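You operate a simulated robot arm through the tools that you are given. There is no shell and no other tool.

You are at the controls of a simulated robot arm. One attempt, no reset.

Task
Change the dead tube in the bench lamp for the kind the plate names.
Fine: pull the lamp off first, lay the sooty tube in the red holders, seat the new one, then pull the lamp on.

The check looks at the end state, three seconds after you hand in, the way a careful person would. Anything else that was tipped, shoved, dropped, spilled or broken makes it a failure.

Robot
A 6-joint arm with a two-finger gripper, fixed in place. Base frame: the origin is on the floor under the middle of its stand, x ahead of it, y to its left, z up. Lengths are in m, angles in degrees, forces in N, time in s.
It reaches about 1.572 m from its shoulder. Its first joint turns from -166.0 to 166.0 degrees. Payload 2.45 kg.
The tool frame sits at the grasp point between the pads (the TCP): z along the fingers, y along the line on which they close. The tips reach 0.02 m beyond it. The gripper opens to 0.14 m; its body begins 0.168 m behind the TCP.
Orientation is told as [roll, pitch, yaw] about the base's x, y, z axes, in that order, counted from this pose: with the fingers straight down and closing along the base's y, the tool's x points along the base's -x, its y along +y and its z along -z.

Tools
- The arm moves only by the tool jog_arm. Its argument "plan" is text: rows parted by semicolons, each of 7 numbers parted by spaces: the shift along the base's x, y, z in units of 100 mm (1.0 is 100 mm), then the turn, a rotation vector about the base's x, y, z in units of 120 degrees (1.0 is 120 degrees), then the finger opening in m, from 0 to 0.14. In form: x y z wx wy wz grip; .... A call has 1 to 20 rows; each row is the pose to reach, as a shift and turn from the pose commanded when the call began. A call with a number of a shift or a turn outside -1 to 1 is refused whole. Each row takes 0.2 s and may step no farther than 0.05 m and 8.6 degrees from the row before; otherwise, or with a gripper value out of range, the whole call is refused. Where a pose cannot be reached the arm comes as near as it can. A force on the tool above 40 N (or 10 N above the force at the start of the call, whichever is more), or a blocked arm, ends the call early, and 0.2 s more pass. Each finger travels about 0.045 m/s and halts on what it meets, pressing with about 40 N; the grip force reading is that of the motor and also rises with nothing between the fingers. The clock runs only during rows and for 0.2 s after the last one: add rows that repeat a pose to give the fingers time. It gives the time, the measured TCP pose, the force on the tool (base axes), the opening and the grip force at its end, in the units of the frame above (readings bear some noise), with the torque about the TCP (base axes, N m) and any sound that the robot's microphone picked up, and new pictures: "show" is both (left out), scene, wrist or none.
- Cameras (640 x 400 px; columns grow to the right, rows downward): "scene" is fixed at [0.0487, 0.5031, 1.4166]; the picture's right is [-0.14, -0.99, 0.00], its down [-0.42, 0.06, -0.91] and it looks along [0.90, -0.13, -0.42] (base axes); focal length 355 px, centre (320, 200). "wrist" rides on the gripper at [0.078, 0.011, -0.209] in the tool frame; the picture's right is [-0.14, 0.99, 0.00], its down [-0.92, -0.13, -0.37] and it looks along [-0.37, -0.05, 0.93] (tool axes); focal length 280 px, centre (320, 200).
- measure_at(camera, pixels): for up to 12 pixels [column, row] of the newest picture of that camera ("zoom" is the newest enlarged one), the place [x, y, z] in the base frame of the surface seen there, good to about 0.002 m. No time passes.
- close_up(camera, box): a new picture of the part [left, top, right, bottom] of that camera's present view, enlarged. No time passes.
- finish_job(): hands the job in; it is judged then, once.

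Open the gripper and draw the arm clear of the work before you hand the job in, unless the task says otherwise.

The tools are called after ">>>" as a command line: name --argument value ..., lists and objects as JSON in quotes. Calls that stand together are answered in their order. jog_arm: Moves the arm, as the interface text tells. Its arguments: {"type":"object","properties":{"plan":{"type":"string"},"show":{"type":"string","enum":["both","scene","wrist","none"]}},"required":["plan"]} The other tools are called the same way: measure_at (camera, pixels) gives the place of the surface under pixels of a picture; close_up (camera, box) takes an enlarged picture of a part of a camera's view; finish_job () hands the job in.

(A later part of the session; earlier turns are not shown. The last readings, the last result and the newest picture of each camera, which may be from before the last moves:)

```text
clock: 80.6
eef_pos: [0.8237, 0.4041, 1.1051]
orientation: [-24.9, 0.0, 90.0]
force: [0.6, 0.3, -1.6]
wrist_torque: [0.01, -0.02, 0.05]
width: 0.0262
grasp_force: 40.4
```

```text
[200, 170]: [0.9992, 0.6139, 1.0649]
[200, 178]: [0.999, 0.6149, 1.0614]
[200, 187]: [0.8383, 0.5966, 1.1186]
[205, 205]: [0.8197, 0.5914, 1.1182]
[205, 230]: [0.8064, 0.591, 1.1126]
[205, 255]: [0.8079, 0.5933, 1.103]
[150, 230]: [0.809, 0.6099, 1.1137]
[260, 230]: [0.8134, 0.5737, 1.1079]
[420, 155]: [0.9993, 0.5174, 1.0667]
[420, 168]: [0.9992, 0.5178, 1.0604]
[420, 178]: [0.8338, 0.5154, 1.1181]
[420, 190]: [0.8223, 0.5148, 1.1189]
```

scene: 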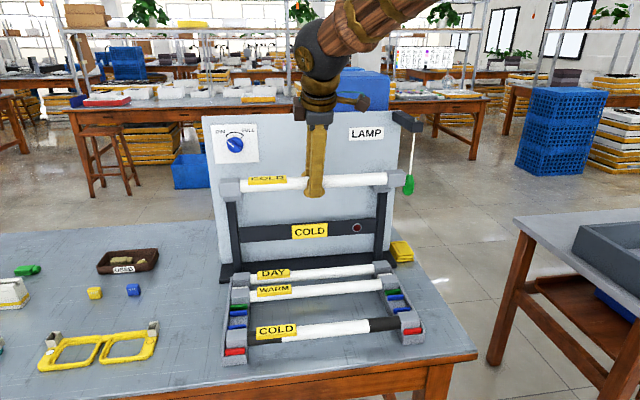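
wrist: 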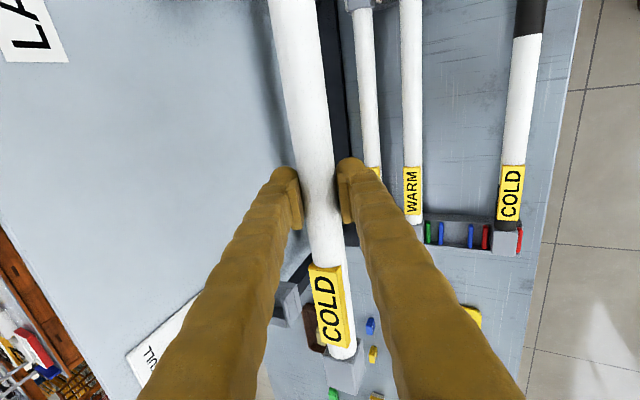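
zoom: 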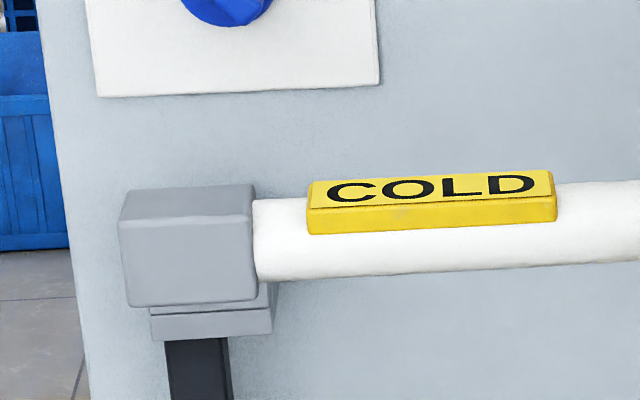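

The tube is upright and level in the hand. I'll go up slightly, set θ=30° for panel clearance, and move forward over the lamp sockets.

>>> jog_arm --plan "0.1 0 0.08 0 -0.02 0 0.015; 0.25 0 0.15 0 -0.0417 0 0.015; 0.5 0 0.15 0 -0.0417 0 0.015; 0.75 0 0.15 0 -0.0417 0 0.015; 1.0 0 0.15 0 -0.0417 0 0.015; 1.0 0 0.15 0 -0.0417 0 0.015" --show "none"

>>> jog_arm --plan "0.1 0.01 0 0 0 0 0.015; 0.2 0.01 0 0 0 0 0.015; 0.28 0.01 0 0 0 0 0.015; 0.28 0.01 0 0 0 0 0.015"

>>> close_up --camera "scene" --box '[210, 140, 290, 200]'

>>> close_up --camera "scene" --box '[340, 140, 420, 200]'

```text
clock: 82.0
eef_pos: [0.9234, 0.404, 1.1194]
orientation: [-29.9, 0.0, 90.0]
force: [-0.2, 0.7, -1.0]
wrist_torque: [0.03, 0.03, -0.02]
width: 0.0261
grasp_force: 39.9
```

```text
clock: 83.0
eef_pos: [0.9552, 0.4047, 1.1208]
orientation: [-29.8, 0.1, 90.0]
force: [0.4, 0.0, -1.9]
wrist_torque: [0.0, 0.0, 0.01]
width: 0.0262
grasp_force: 40.1
```

scene: 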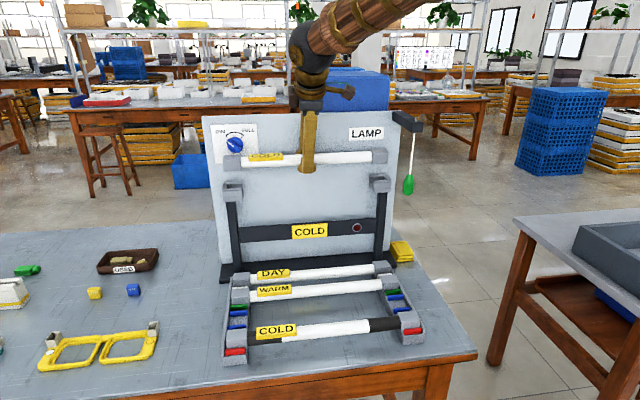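
wrist: 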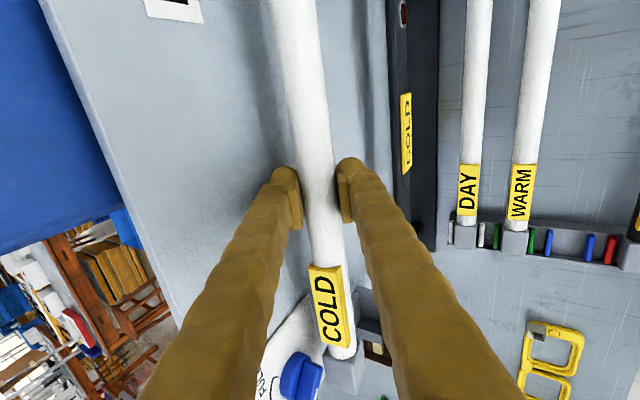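

```text
6.67 times, centred on (250, 170) of scene
```

zoom: 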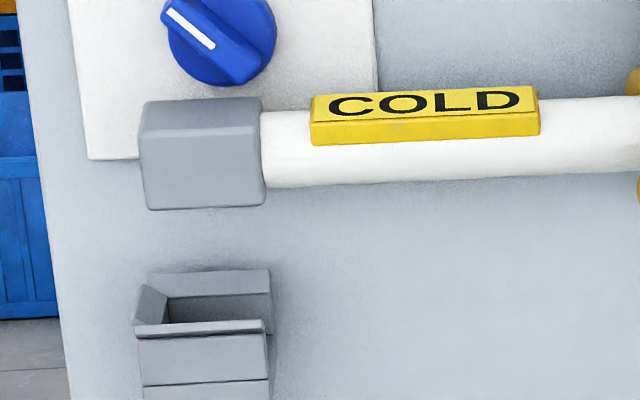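

```text
6.67 times, centred on (380, 170) of scene
```

zoom: 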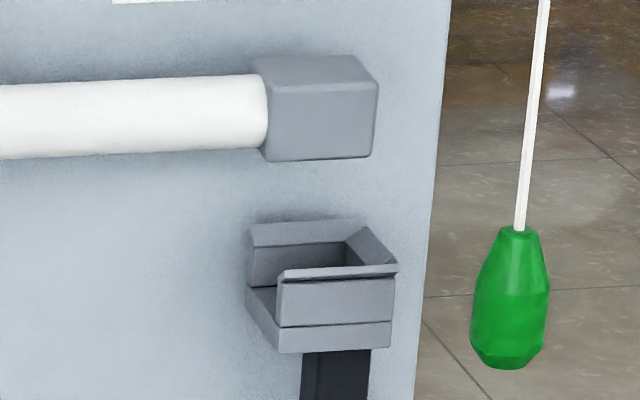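

Compared with the old tube at the same spot, the caps sit about 1.7 mm too far toward +y. I'll measure the cap fronts and the leaf edges of both sockets for x alignment.

>>> measure_at --camera "zoom" --pixels '[[315, 75], [315, 85], [320, 100], [320, 125], [320, 150], [100, 120], [100, 140], [320, 272], [320, 290], [310, 232], [310, 255], [375, 250]]'

>>> close_up --camera "scene" --box '[210, 140, 290, 200]'

>>> measure_at --camera "zoom" --pixels '[[205, 115], [205, 128], [205, 145], [205, 165], [205, 200], [400, 160], [420, 170], [200, 328], [200, 345], [215, 283], [215, 310], [150, 300]]'

>>> close_up --camera "wrist" --box '[300, 280, 420, 400]'

```text
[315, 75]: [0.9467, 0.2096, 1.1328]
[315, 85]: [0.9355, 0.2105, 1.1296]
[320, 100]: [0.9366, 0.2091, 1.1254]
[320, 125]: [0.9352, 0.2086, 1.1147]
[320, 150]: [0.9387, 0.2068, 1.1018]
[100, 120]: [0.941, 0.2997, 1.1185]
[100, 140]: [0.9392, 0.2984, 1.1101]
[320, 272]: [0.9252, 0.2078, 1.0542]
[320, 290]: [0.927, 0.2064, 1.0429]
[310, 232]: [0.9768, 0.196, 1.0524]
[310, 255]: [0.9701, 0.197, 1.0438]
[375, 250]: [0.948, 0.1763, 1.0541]
```

```text
6.67 times, centred on (250, 170) of scene
```

zoom: 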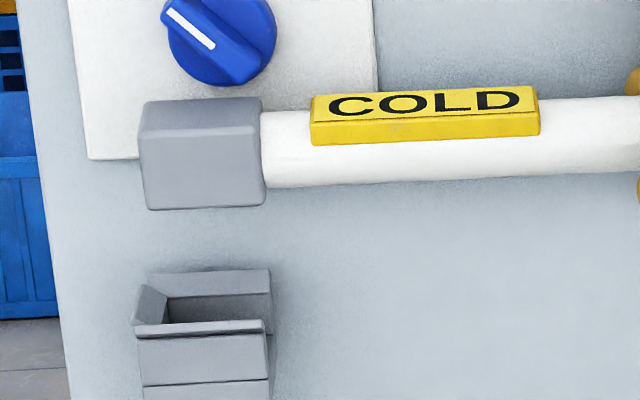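

```text
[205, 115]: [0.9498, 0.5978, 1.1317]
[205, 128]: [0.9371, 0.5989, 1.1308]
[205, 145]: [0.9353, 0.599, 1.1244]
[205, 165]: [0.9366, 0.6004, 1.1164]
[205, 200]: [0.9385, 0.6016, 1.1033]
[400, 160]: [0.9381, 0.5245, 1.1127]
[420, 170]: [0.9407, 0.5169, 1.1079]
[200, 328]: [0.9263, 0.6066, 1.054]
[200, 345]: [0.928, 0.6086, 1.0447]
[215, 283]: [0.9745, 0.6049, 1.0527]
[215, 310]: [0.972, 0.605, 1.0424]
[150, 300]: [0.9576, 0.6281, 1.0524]
```

```text
3.33 times, centred on (360, 340) of wrist
```

zoom: 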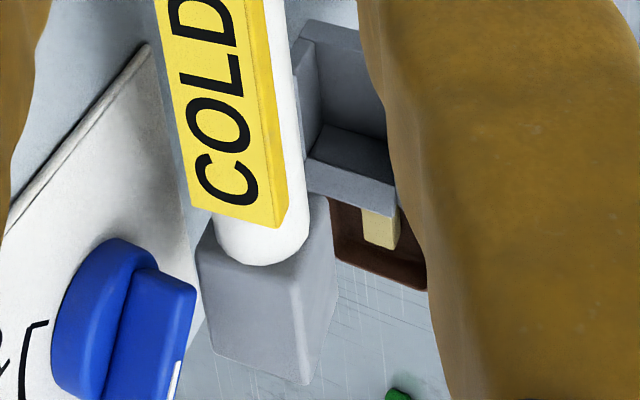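

x is within about 0.5 mm of the seated position; y needs −1.5 mm. Lowering 40 mm to just above the lips with that correction.

>>> jog_arm --plan "0 -0.01 -0.1 0 0 0 0.015; 0 -0.015 -0.2 0 0 0 0.015; 0 -0.015 -0.3 0 0 0 0.015; 0 -0.015 -0.4 0 0 0 0.015; 0 -0.015 -0.4 0 0 0 0.015"

>>> close_up --camera "scene" --box '[210, 150, 290, 210]'

>>> close_up --camera "scene" --box '[340, 150, 420, 210]'

>>> close_up --camera "wrist" --box '[200, 100, 400, 225]'

```text
clock: 84.2
eef_pos: [0.9517, 0.4042, 1.0804]
orientation: [-29.9, 0.0, 90.0]
force: [-0.1, -0.4, -1.7]
wrist_torque: [0.02, -0.02, -0.01]
width: 0.0263
grasp_force: 40.0
```

scene: 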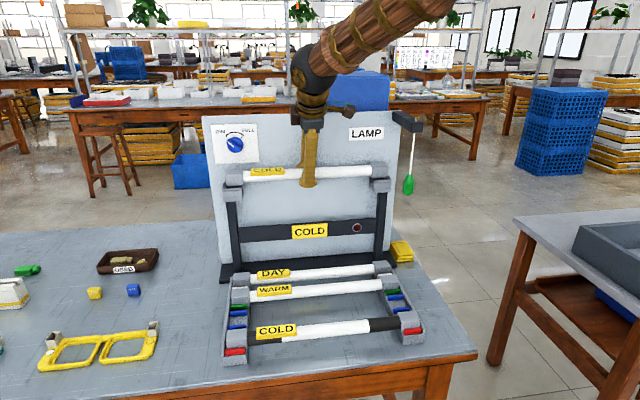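
wrist: 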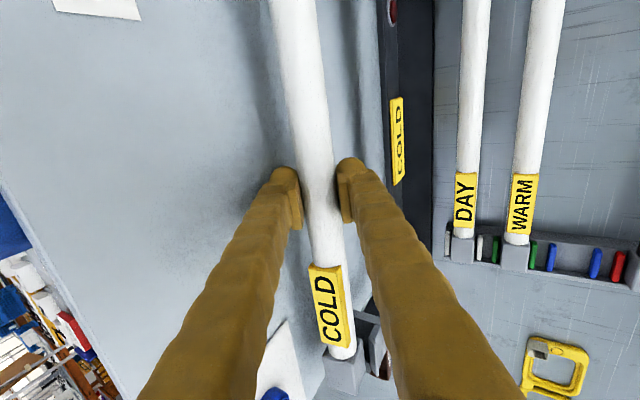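

```text
6.67 times, centred on (250, 180) of scene
```

zoom: 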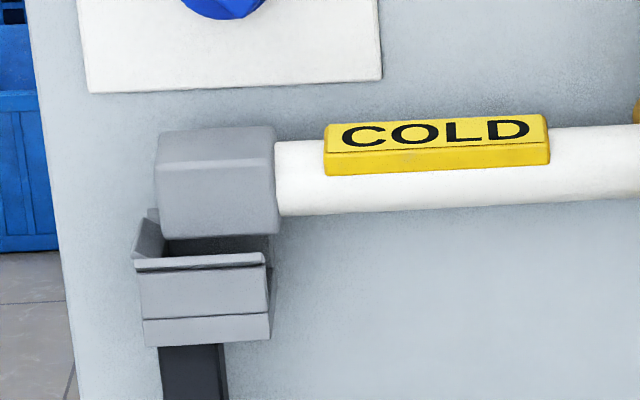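

```text
6.67 times, centred on (380, 180) of scene
```

zoom: 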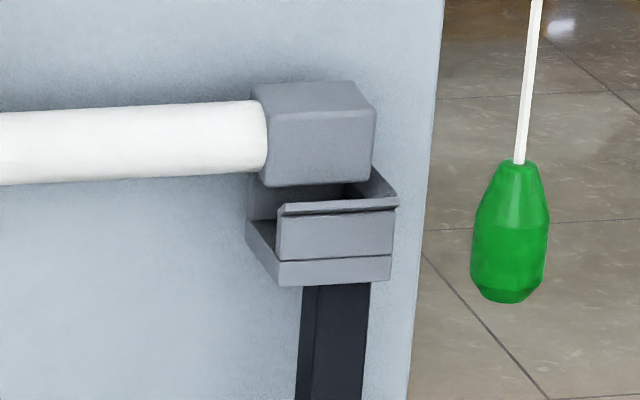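

```text
3.20 times, centred on (300, 162) of wrist
```

zoom: 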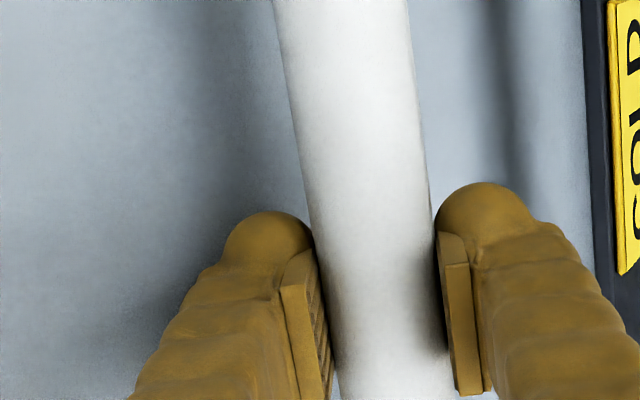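

No panel contact, and caps are aligned exactly like the seated tube. Lowering gently, checking force each few millimetres.

>>> jog_arm --plan "0 0 -0.04 0 0 0 0.015; 0 0 -0.08 0 0 0 0.015; 0 0 -0.1 0 0 0 0.015" --show "none"

>>> jog_arm --plan "0 0 -0.02 0 0 0 0.015; 0 0 -0.03 0 0 0 0.015" --show "none"

```text
clock: 85.0
eef_pos: [0.952, 0.4038, 1.0709]
orientation: [-29.9, 0.0, 89.9]
force: [-0.3, 2.1, 3.6]
wrist_torque: [-0.99, 0.11, -0.17]
width: 0.0262
grasp_force: 39.8
```

```text
clock: 85.6
eef_pos: [0.9509, 0.4037, 1.0655]
orientation: [-29.8, 0.1, 90.0]
force: [2.0, 1.5, -1.4]
wrist_torque: [0.24, 0.0, 0.37]
width: 0.0264
grasp_force: 40.1
```

Only light touches so far (a few N). Another 3 mm.

>>> jog_arm --plan "0 0 -0.02 0 0 0 0.015; 0 0 -0.03 0 0 0 0.015" --show "scene"

>>> close_up --camera "scene" --box '[210, 150, 290, 210]'

>>> close_up --camera "scene" --box '[340, 150, 420, 210]'

```text
clock: 86.2
eef_pos: [0.9521, 0.4041, 1.0637]
orientation: [-30.0, 0.0, 90.0]
force: [0.0, 7.1, 0.7]
wrist_torque: [-0.38, -0.02, 0.25]
width: 0.0262
grasp_force: 40.2
```

scene: 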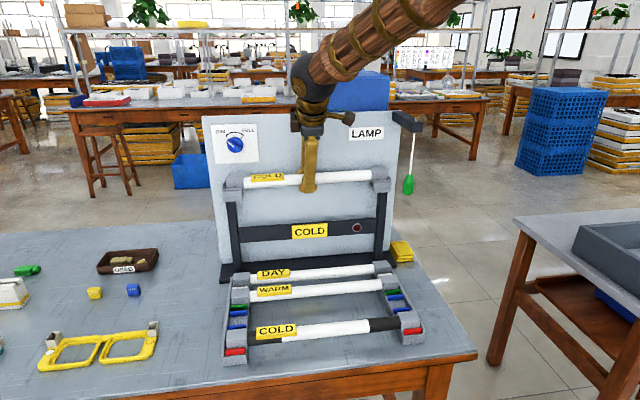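

```text
6.67 times, centred on (250, 180) of scene
```

zoom: 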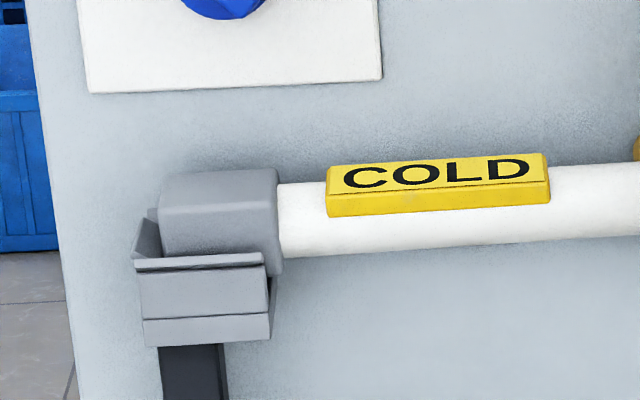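

```text
6.67 times, centred on (380, 180) of scene
```

zoom: 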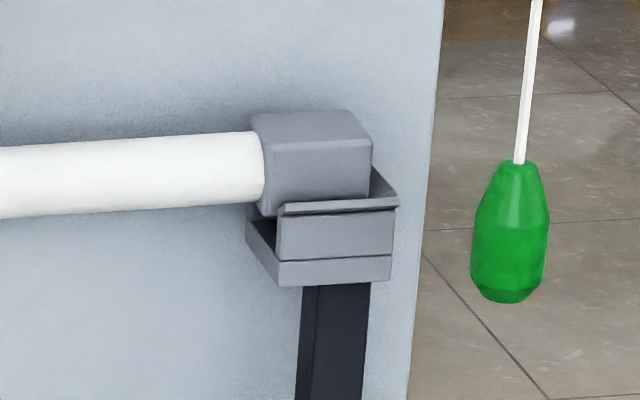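

The caps are between the leaves with almost no vertical force; a +7 N side force suggests the right outer wall is rubbing. I'll ease +1 mm in y and go 3 mm further.

>>> jog_arm --plan "0 0.008 0 0 0 0 0.015; 0 0.008 -0.02 0 0 0 0.015; 0 0.008 -0.03 0 0 0 0.015" --show "none"

>>> jog_arm --plan "0 0 -0.02 0 0 0 0.015; 0 0 -0.03 0 0 0 0.015" --show "scene"

>>> close_up --camera "scene" --box '[210, 150, 290, 210]'

>>> close_up --camera "scene" --box '[340, 150, 420, 210]'

```text
clock: 87.0
eef_pos: [0.9519, 0.4044, 1.062]
orientation: [-29.7, 0.0, 90.0]
force: [1.2, -4.7, 0.8]
wrist_torque: [-0.02, 0.03, 0.39]
width: 0.0265
grasp_force: 40.3
```

```text
clock: 87.6
eef_pos: [0.9518, 0.4043, 1.0588]
orientation: [-29.9, 0.0, 90.0]
force: [4.5, -4.1, 1.2]
wrist_torque: [0.08, 0.01, 0.45]
width: 0.0265
grasp_force: 40.2
```

scene: 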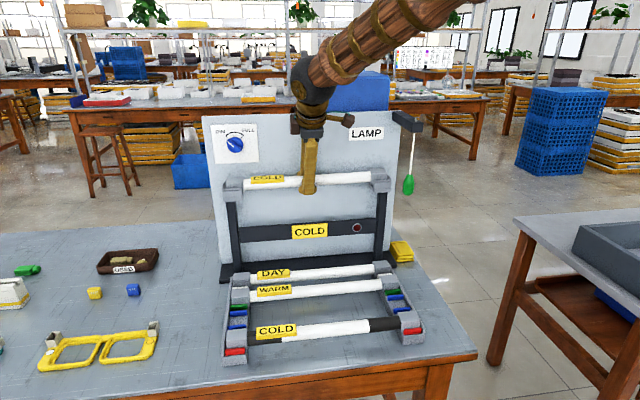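

```text
6.67 times, centred on (250, 180) of scene
```

zoom: 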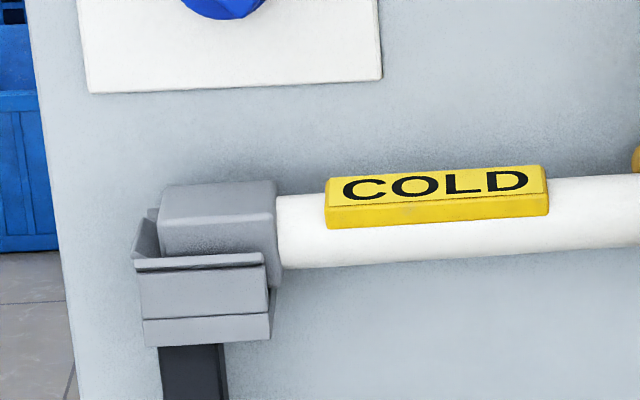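

```text
6.67 times, centred on (380, 180) of scene
```

zoom: 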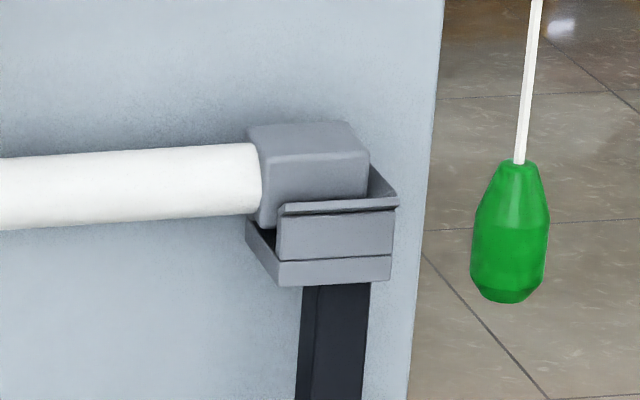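

Sliding in smoothly with about 1 N vertical load. Continuing in 3 mm steps toward full seating.

>>> jog_arm --plan "0 -0.003 -0.015 0 0 0 0.015; 0 -0.003 -0.03 0 0 0 0.015" --show "none"

>>> jog_arm --plan "0 0 -0.015 0 0 0 0.015; 0 0 -0.025 0 0 0 0.015" --show "scene"

>>> close_up --camera "scene" --box '[210, 150, 290, 210]'

>>> close_up --camera "scene" --box '[340, 150, 420, 210]'

```text
clock: 88.2
eef_pos: [0.9525, 0.4046, 1.0563]
orientation: [-29.9, 0.0, 90.1]
force: [10.6, -3.5, 3.9]
wrist_torque: [0.02, 0.0, 0.4]
width: 0.0264
grasp_force: 39.8
```

```text
clock: 88.8
eef_pos: [0.9533, 0.4041, 1.0534]
orientation: [-29.9, 0.1, 90.1]
force: [16.8, 0.8, 6.2]
wrist_torque: [-0.04, 0.05, 0.35]
width: 0.0264
grasp_force: 39.5
```

scene: 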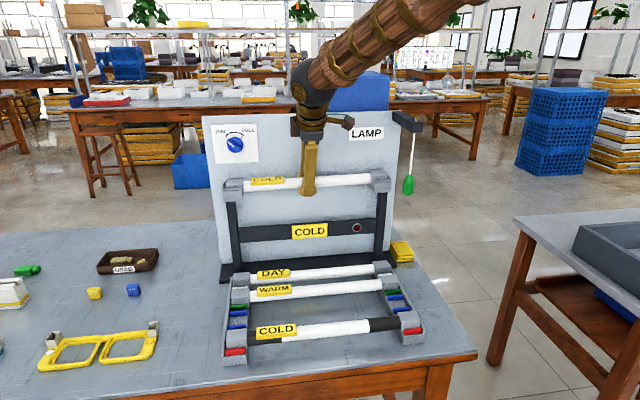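

```text
6.67 times, centred on (250, 180) of scene
```

zoom: 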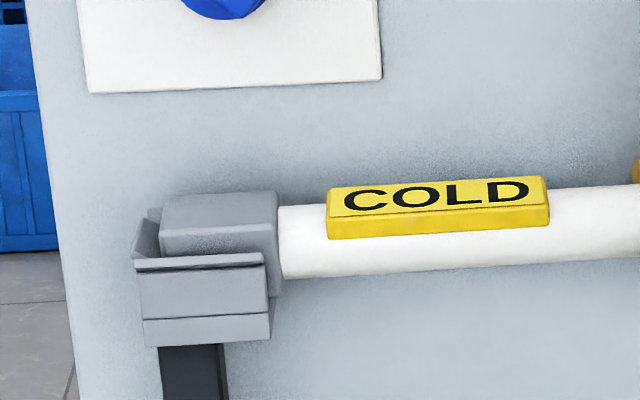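

```text
6.67 times, centred on (380, 180) of scene
```

zoom: 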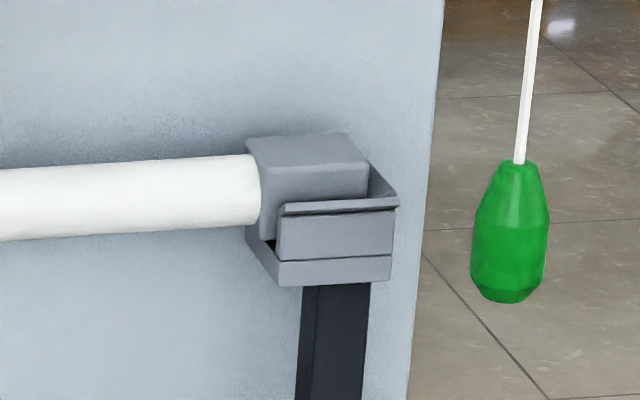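

Side force x has grown to +17 N, so I'll shift +1.2 mm in x to follow the clip, then continue down; about 5 mm remain.

>>> jog_arm --plan "0.012 0 0 0 0 0 0.015; 0.012 0 -0.015 0 0 0 0.015; 0.012 0 -0.025 0 0 0 0.015" --show "none"

>>> jog_arm --plan "0 0 -0.015 0 0 0 0.015; 0 0 -0.025 0 0 0 0.015" --show "scene"

>>> close_up --camera "scene" --box '[215, 165, 279, 205]'

>>> close_up --camera "scene" --box '[350, 160, 414, 200]'

```text
clock: 89.6
eef_pos: [0.9526, 0.4056, 1.0507]
orientation: [-29.9, 0.1, 90.0]
force: [-7.9, 2.3, 11.6]
wrist_torque: [-0.15, 0.27, -0.06]
width: 0.0262
grasp_force: 40.2
```

```text
clock: 90.2
eef_pos: [0.9543, 0.4039, 1.0501]
orientation: [-29.9, -0.1, 90.0]
force: [-11.7, 0.9, 29.9]
wrist_torque: [0.21, 0.1, 0.02]
width: 0.026
grasp_force: 40.1
```

scene: 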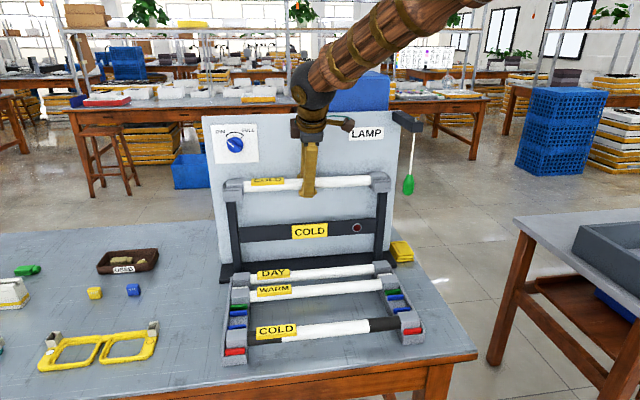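

```text
10.00 times, centred on (247, 185) of scene
```

zoom: 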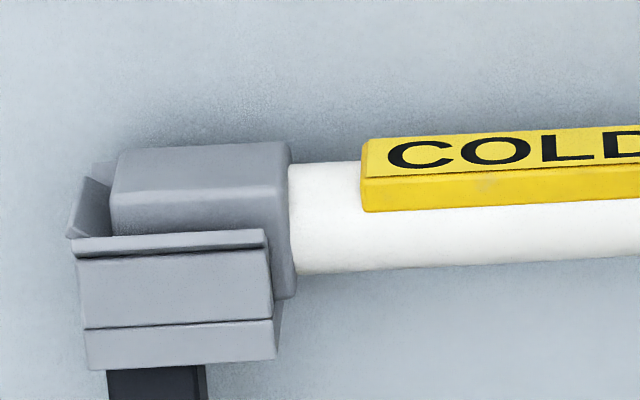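

```text
10.00 times, centred on (382, 180) of scene
```

zoom: 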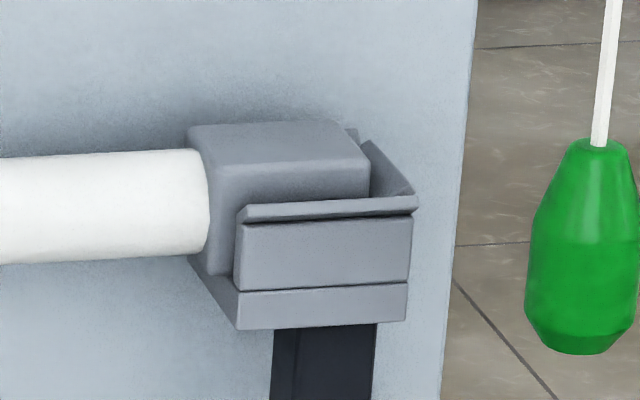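

The view now matches the original seated picture closely and the vertical force reads +30 N, so it has bottomed. I'll measure cap, tube and label heights against the original (cap top 1.0646, tube front x≈0.940).

>>> measure_at --camera "scene" --pixels '[[235, 187], [258, 186], [340, 182], [360, 181], [381, 180], [268, 181], [237, 181], [376, 175], [235, 183], [378, 174], [268, 183], [280, 181]]'

>>> measure_at --camera "zoom" --pixels '[[280, 130], [280, 145], [280, 160], [280, 175], [280, 190], [230, 180], [100, 165], [100, 200], [100, 240], [330, 140], [330, 155], [330, 180]]'

```text
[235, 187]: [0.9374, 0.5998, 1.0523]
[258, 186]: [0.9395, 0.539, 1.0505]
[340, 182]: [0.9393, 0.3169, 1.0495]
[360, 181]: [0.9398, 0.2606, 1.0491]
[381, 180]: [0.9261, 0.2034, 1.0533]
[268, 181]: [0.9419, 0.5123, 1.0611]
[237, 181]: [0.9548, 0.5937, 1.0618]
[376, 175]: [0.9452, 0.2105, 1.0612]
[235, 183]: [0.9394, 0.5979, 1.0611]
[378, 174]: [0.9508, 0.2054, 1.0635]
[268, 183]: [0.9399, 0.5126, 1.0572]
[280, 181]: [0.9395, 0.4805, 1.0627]
```

```text
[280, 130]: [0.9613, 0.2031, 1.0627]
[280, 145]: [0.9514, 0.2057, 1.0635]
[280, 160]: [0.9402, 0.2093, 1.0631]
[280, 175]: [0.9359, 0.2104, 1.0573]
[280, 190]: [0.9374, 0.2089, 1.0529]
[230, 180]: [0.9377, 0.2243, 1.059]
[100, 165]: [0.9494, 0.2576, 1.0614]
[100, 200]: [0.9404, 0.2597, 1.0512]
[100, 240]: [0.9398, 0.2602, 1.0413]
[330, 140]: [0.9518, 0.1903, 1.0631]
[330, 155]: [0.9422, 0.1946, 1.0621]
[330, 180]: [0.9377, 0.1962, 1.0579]
```

All points agree with the originally seated tube within about 1 mm, so it is fully down. I'll relax the downward push first, then open just slightly because the panel is close.

>>> jog_arm --plan "-0.008 0 0.02 0 0 0 0.015; -0.008 0 0.025 0 0 0 0.015; -0.008 0 0.025 0 0 0 0.015" --show "none"

```text
clock: 91.0
eef_pos: [0.9533, 0.4043, 1.0498]
orientation: [-29.9, 0.0, 90.0]
force: [10.9, 2.5, 3.8]
wrist_torque: [0.16, 0.05, -0.11]
width: 0.0258
grasp_force: 39.9
```

Load is now small. Opening the fingers slightly to release.

>>> jog_arm --plan "0.004 0 0 0 0 0 0.027; 0.004 0 0 0 0 0 0.029; 0.004 0 0 0 0 0 0.031; 0.004 0 0 0 0 0 0.031"

>>> close_up --camera "wrist" --box '[200, 100, 400, 225]'

```text
clock: 92.0
eef_pos: [0.9538, 0.4048, 1.0508]
orientation: [-29.9, 0.0, 90.0]
force: [-0.1, 0.5, -0.5]
wrist_torque: [0.0, -0.01, 0.03]
width: 0.0311
grasp_force: 0.2
```

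scene: 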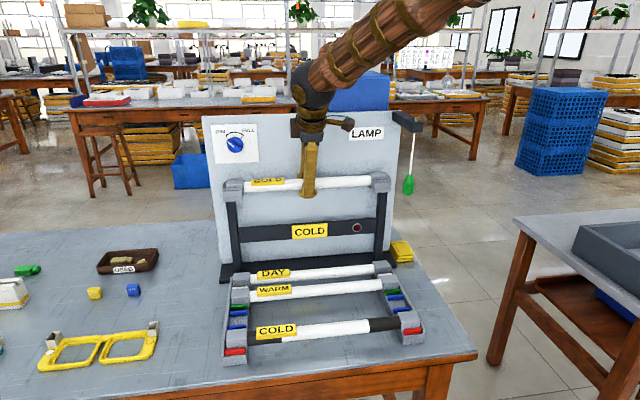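
wrist: 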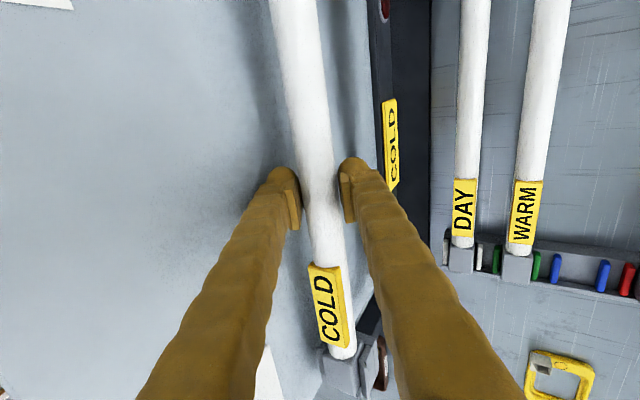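

```text
3.20 times, centred on (300, 162) of wrist
```

zoom: 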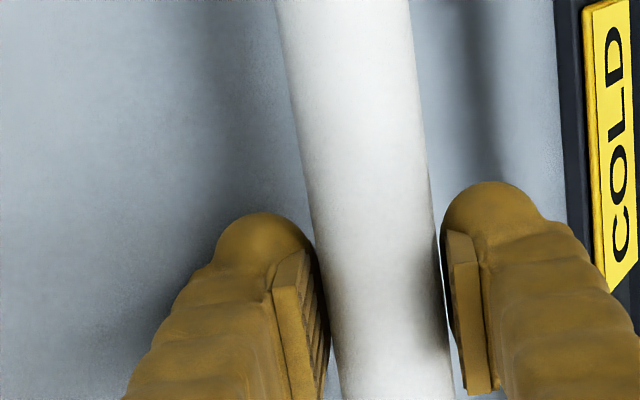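

Released with zero force. Withdrawing along the tool axis.

>>> jog_arm --plan "-0.05 0 0.087 0 0 0 0.031; -0.1 0 0.173 0 0 0 0.031; -0.2 0 0.346 0 0 0 0.031; -0.3 0 0.52 0 0 0 0.031; -0.5 0 0.8 0 0 0 0.031; -0.8 0 0.9 0 0 0 0.031; -0.8 0 0.9 0 0 0 0.031"

>>> close_up --camera "scene" --box '[200, 120, 440, 270]'

>>> measure_at --camera "scene" --pixels '[[235, 187], [258, 186], [320, 183], [360, 181], [381, 180], [268, 181], [237, 181], [376, 175], [235, 183], [378, 174], [268, 183], [357, 228]]'

```text
clock: 93.6
eef_pos: [0.8715, 0.4043, 1.1409]
orientation: [-30.0, 0.0, 90.1]
force: [-0.5, 0.5, -0.5]
wrist_torque: [-0.04, -0.03, 0.01]
width: 0.0307
grasp_force: 0.1
```

scene: 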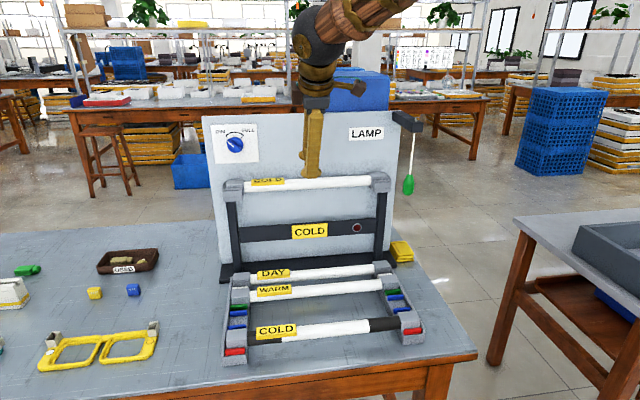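
wrist: 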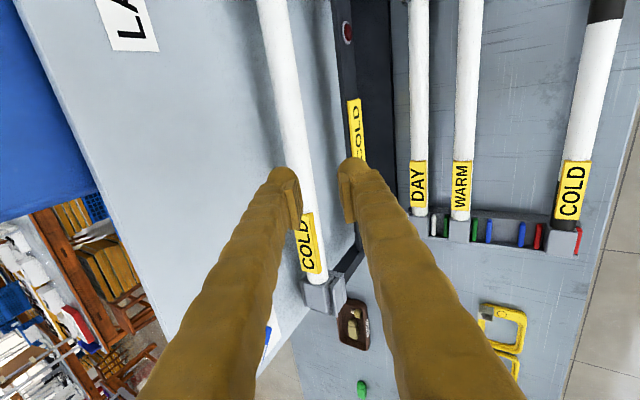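

```text
2.67 times, centred on (320, 195) of scene
```

zoom: 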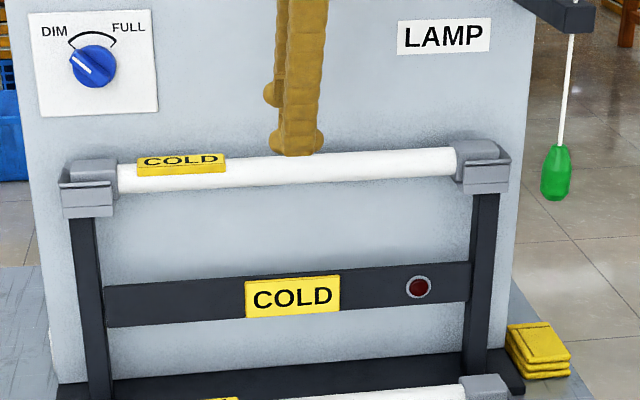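

```text
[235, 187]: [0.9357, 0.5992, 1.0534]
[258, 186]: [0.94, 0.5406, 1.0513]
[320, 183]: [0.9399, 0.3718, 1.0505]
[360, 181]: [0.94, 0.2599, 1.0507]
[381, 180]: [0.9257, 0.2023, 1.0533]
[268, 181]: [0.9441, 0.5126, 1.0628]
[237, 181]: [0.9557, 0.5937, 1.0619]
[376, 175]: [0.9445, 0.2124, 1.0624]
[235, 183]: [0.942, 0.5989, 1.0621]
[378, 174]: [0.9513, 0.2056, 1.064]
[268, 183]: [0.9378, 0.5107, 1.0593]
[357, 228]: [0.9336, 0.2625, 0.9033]
```

The new tube's position matches the original seated tube everywhere. Now for the pull switch: I'll bring the hand upright, then yaw back to 0 while moving away from the lamp.

>>> jog_arm --plan "-0.2 0 0.15 0 0.0625 0 0.04; -0.35 0 0.3 0 0.125 0 0.05; -0.5 0 0.45 0 0.1875 0 0.06; -0.7 0 0.6 0 0.25 0 0.07; -0.7 0 0.6 0 0.25 0 0.07" --show "none"

>>> jog_arm --plan "0 -0.083 0 0 0 -0.0625 0.07; 0 -0.167 0 0 0 -0.125 0.07; 0 -0.25 0 0 0 -0.1875 0.07; 0 -0.333 0 0 0 -0.25 0.07; 0 -0.417 0 0 0 -0.3125 0.07; 0 -0.5 0 0 0 -0.375 0.07; 0 -0.583 0 0 0 -0.4375 0.07; 0 -0.667 0 0 0 -0.5 0.07; 0 -0.75 0 0 0 -0.5625 0.07; 0 -0.833 0 0 0 -0.625 0.07; 0 -0.917 0 0 0 -0.6875 0.07; 0 -1.0 0 0 0 -0.75 0.07; 0 -1.0 0 0 0 -0.75 0.07" --show "none"

>>> jog_arm --plan "-0.1 -0.1 -0.05 0 -0.0625 0 0.07; -0.1 -0.2 -0.1 0 -0.125 0 0.07; -0.15 -0.3 -0.15 0 -0.1875 0 0.07; -0.15 -0.4 -0.2 0 -0.25 0 0.07; -0.15 -0.5 -0.25 0 -0.3125 0 0.07; -0.15 -0.6 -0.3 0 -0.375 0 0.07; -0.15 -0.7 -0.35 0 -0.4375 0 0.07; -0.15 -0.8 -0.4 0 -0.5 0 0.07; -0.15 -0.9 -0.5 0 -0.5 0 0.07; -0.15 -0.9 -0.5 0 -0.5 0 0.07"

```text
clock: 94.8
eef_pos: [0.8023, 0.4044, 1.2021]
orientation: [0.2, 0.0, 90.0]
force: [-0.6, 0.4, 0.0]
wrist_torque: [-0.01, 0.04, 0.02]
width: 0.0701
grasp_force: 0.1
```

```text
clock: 97.6
eef_pos: [0.8025, 0.3053, 1.2008]
orientation: [0.1, -0.1, -0.1]
force: [0.4, 0.1, -0.9]
wrist_torque: [-0.03, -0.02, -0.02]
width: 0.0699
grasp_force: 0.0
```

```text
clock: 99.8
eef_pos: [0.7868, 0.2141, 1.1511]
orientation: [0.2, -59.9, 0.1]
force: [-0.4, -0.6, -0.5]
wrist_torque: [0.01, 0.03, 0.04]
width: 0.07
grasp_force: 0.0
```

scene: 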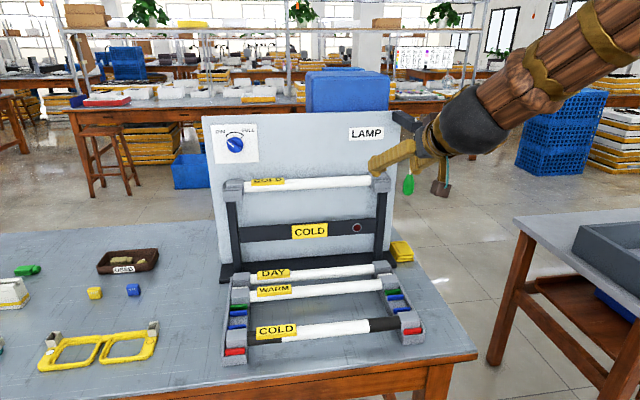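
wrist: 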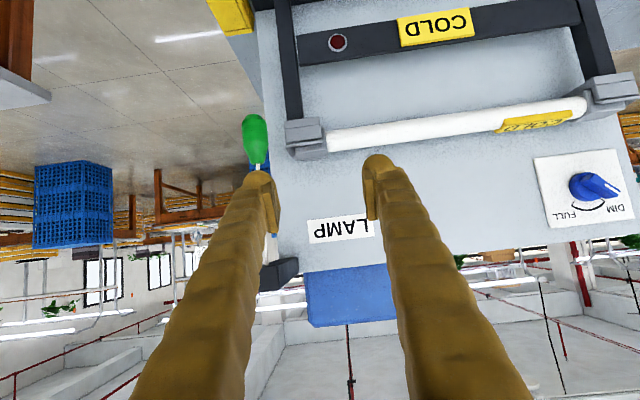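

The hand is ready near the pull. With the view clear, I'll double-check both sockets at the same magnification as the original.

>>> close_up --camera "scene" --box '[215, 165, 279, 205]'

>>> close_up --camera "scene" --box '[350, 160, 414, 200]'

>>> close_up --camera "scene" --box '[200, 240, 440, 390]'

>>> close_up --camera "wrist" --box '[260, 70, 420, 170]'

```text
10.00 times, centred on (247, 185) of scene
```

zoom: 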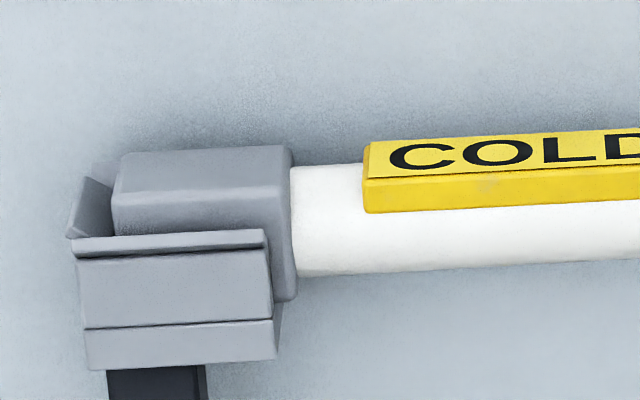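

```text
10.00 times, centred on (382, 180) of scene
```

zoom: 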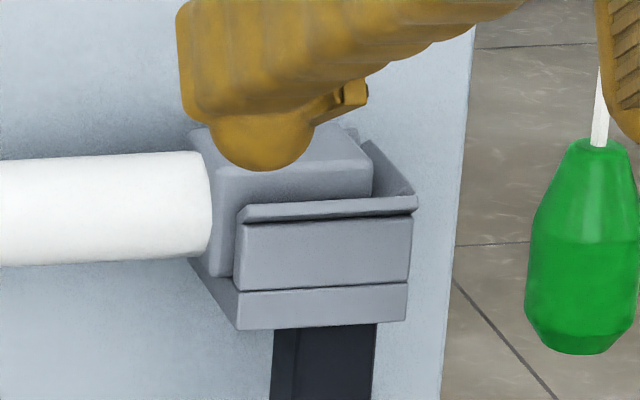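

```text
2.67 times, centred on (320, 315) of scene
```

zoom: 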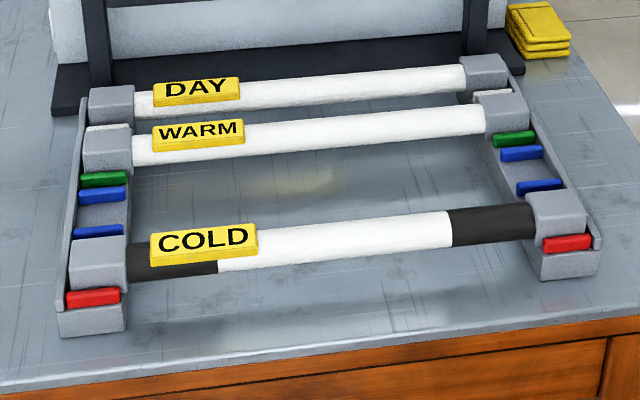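

```text
4.00 times, centred on (340, 120) of wrist
```

zoom: 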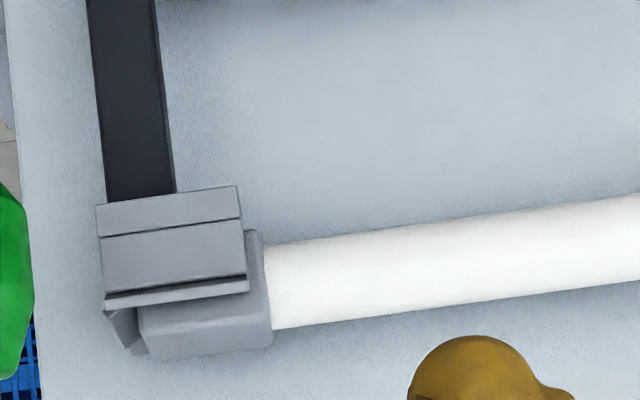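

Both sockets look the same as in the original seated view, and the old tube is settled in the red holders. Moving to the pre-grasp in front of the pull.

>>> jog_arm --plan "0 -0.2 -0.1 0 0 0 0.07; 0 -0.4 -0.2 0 0 0 0.07; 0.03 -0.6 -0.35 0 0 0 0.07; 0.03 -0.685 -0.405 0 0 0 0.07; 0.03 -0.685 -0.405 0 0 0 0.07" --show "none"

>>> jog_arm --plan "0 0 0 0 0 0 0.07"

```text
clock: 101.0
eef_pos: [0.7912, 0.1448, 1.1101]
orientation: [0.1, -60.0, 0.0]
force: [0.2, 1.3, 0.7]
wrist_torque: [-0.01, 0.01, -0.02]
width: 0.0699
grasp_force: 0.0
```

```text
clock: 101.4
eef_pos: [0.7911, 0.1452, 1.1101]
orientation: [0.1, -60.0, 0.0]
force: [-0.4, -0.5, -0.3]
wrist_torque: [0.01, 0.01, 0.02]
width: 0.0699
grasp_force: 0.0
```

scene: 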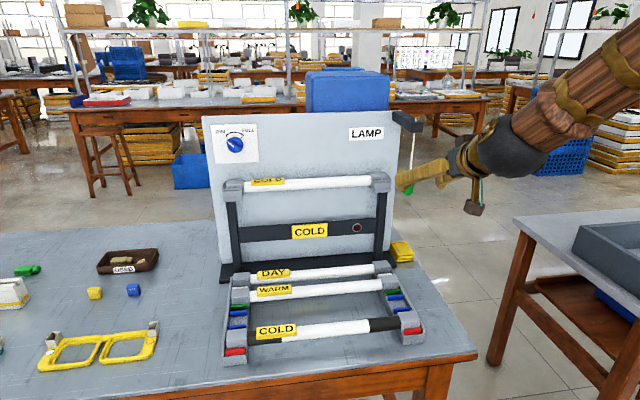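
wrist: 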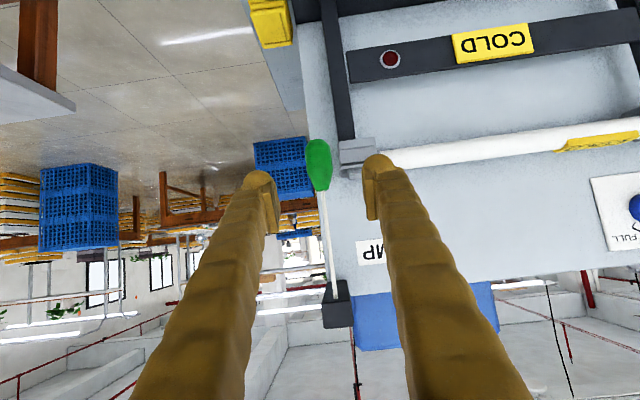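

The handle at (318,165) is centred. Advancing along the tool axis onto it.

>>> jog_arm --plan "0.25 0 -0.145 0 0 0 0.07; 0.5 0 -0.29 0 0 0 0.07; 0.765 0.003 -0.443 0 0 0 0.07; 0.765 0.003 -0.443 0 0 0 0.05; 0.765 0.003 -0.443 0 0 0 0.035; 0.765 0.003 -0.443 0 0 0 0.033; 0.765 0.003 -0.443 0 0 0 0.033" --show "wrist"

```text
clock: 103.0
eef_pos: [0.8677, 0.1465, 1.064]
orientation: [0.1, -60.1, 0.1]
force: [0.5, 0.2, -0.5]
wrist_torque: [0.01, 0.02, 0.01]
width: 0.0331
grasp_force: 0.0
```

wrist: 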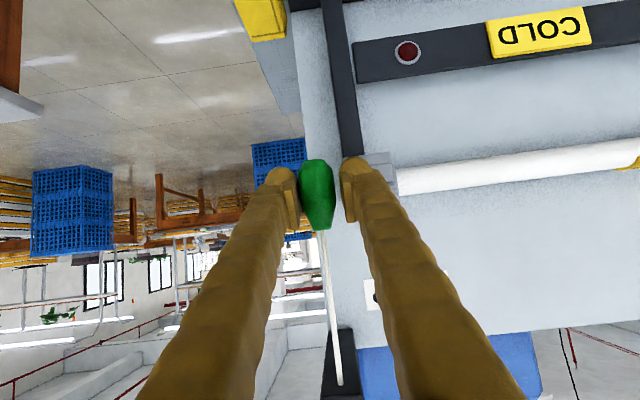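

The handle sits a bit closer to the left pad; I'll shift −1.5 mm in y and close.

>>> jog_arm --plan "0 -0.015 0 0 0 0 0.033; 0 -0.015 0 0 0 0 0.028; 0 -0.015 0 0 0 0 0.02; 0 -0.015 0 0 0 0 0.01; 0 -0.015 0 0 0 0 0.01" --show "none"

```text
clock: 104.2
eef_pos: [0.8677, 0.1448, 1.065]
orientation: [0.1, -60.0, 0.0]
force: [1.1, -0.4, -0.2]
wrist_torque: [-0.02, 0.05, 0.01]
width: 0.0273
grasp_force: 45.2
```

Gripped cleanly (27 mm, 45 N) with no side load. Pulling straight down 15 mm in 3–5 mm steps, like the first pull.

>>> jog_arm --plan "0 0 -0.03 0 0 0 0.01; 0 0 -0.06 0 0 0 0.01; 0 0 -0.09 0 0 0 0.01; 0 0 -0.12 0 0 0 0.01; 0 0 -0.15 0 0 0 0.01" --show "scene"

>>> close_up --camera "scene" --box '[200, 120, 440, 270]'

```text
clock: 105.4
eef_pos: [0.8681, 0.1442, 1.0508]
orientation: [0.1, -60.0, 0.0]
force: [-8.1, 7.8, 3.3]
wrist_torque: [0.12, 0.25, 0.03]
width: 0.0267
grasp_force: 45.0
```

scene: 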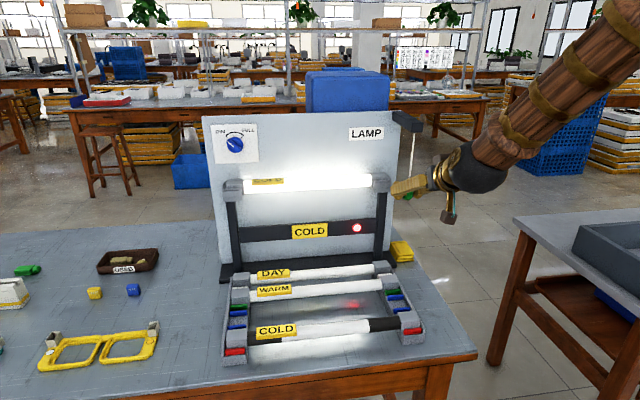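

```text
2.67 times, centred on (320, 195) of scene
```

zoom: 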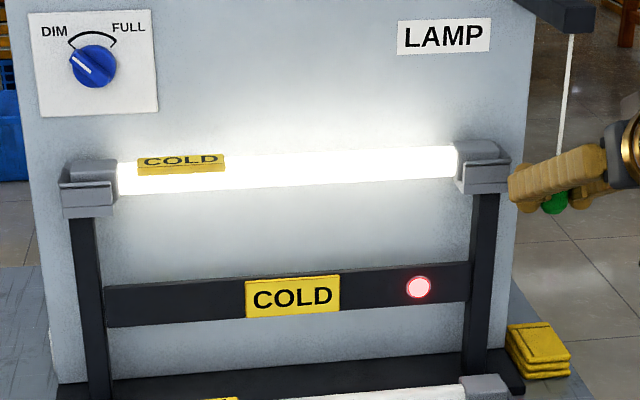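

The lamp is lit and the indicator is red again. I'll ease the handle back up to its rest height before releasing.

>>> jog_arm --plan "0 0 0.03 0 0 0 0.01; 0 0 0.06 0 0 0 0.01; 0 0 0.09 0 0 0 0.01; 0 0 0.12 0 0 0 0.01; 0 0 0.15 0 0 0 0.01" --show "scene"

```text
clock: 106.6
eef_pos: [0.8668, 0.1454, 1.0657]
orientation: [0.0, -60.0, 0.0]
force: [9.8, 0.6, -5.5]
wrist_torque: [0.0, -0.36, 0.0]
width: 0.027
grasp_force: 44.9
```

scene: 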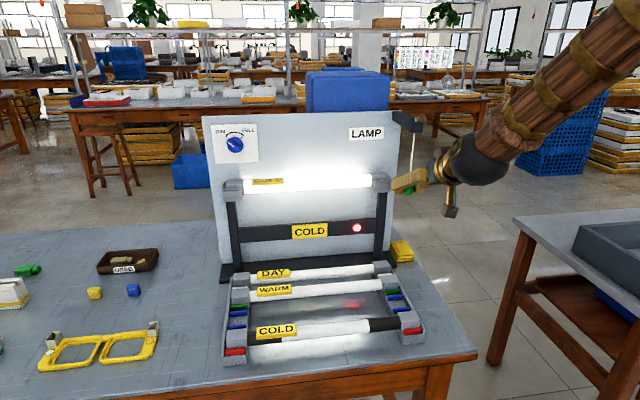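

The handle is back at rest height and the lamp is still lit. Opening the fingers and retreating along the approach line.

>>> jog_arm --plan "0 0 0 0 0 0 0.035; 0 0 0 0 0 0 0.05; 0 0 0 0 0 0 0.065; 0 0 0 0 0 0 0.07; 0 0 0 0 0 0 0.07; -0.25 0 0.145 0 0 0 0.07; -0.5 0 0.29 0 0 0 0.07; -0.8 0 0.46 0 0 0 0.07; -1.0 0 0.58 0 0 0 0.07; -1.0 0 0.58 0 0 0 0.07"

>>> close_up --camera "scene" --box '[200, 100, 440, 250]'

```text
clock: 108.8
eef_pos: [0.767, 0.1452, 1.1223]
orientation: [0.1, -60.0, 0.0]
force: [0.6, 0.3, 0.0]
wrist_torque: [-0.01, -0.02, -0.01]
width: 0.07
grasp_force: 0.1
```

scene: 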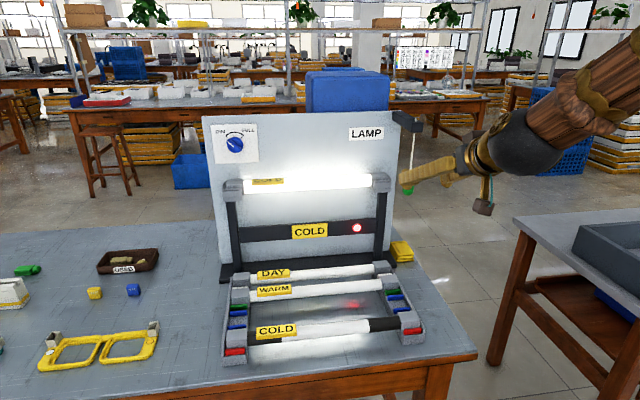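
wrist: 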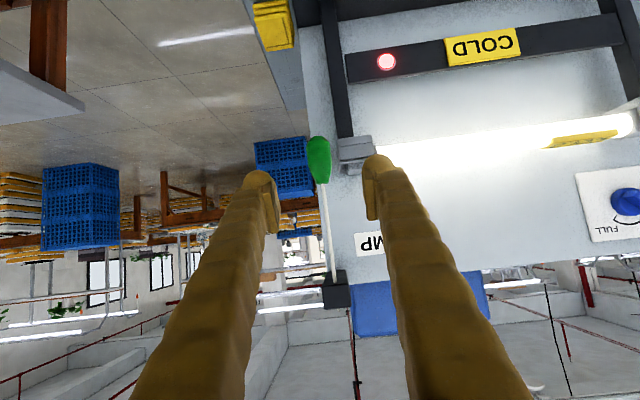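

```text
2.67 times, centred on (320, 175) of scene
```

zoom: 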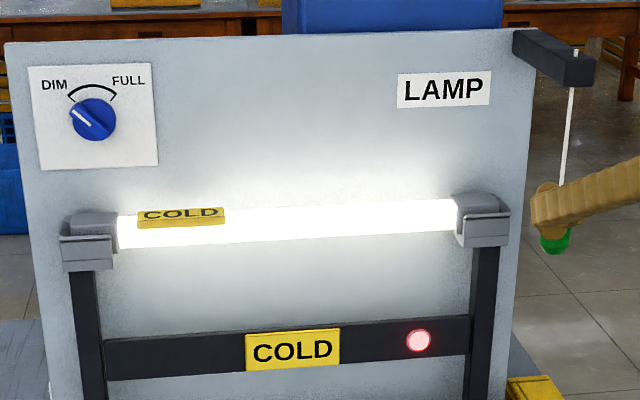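

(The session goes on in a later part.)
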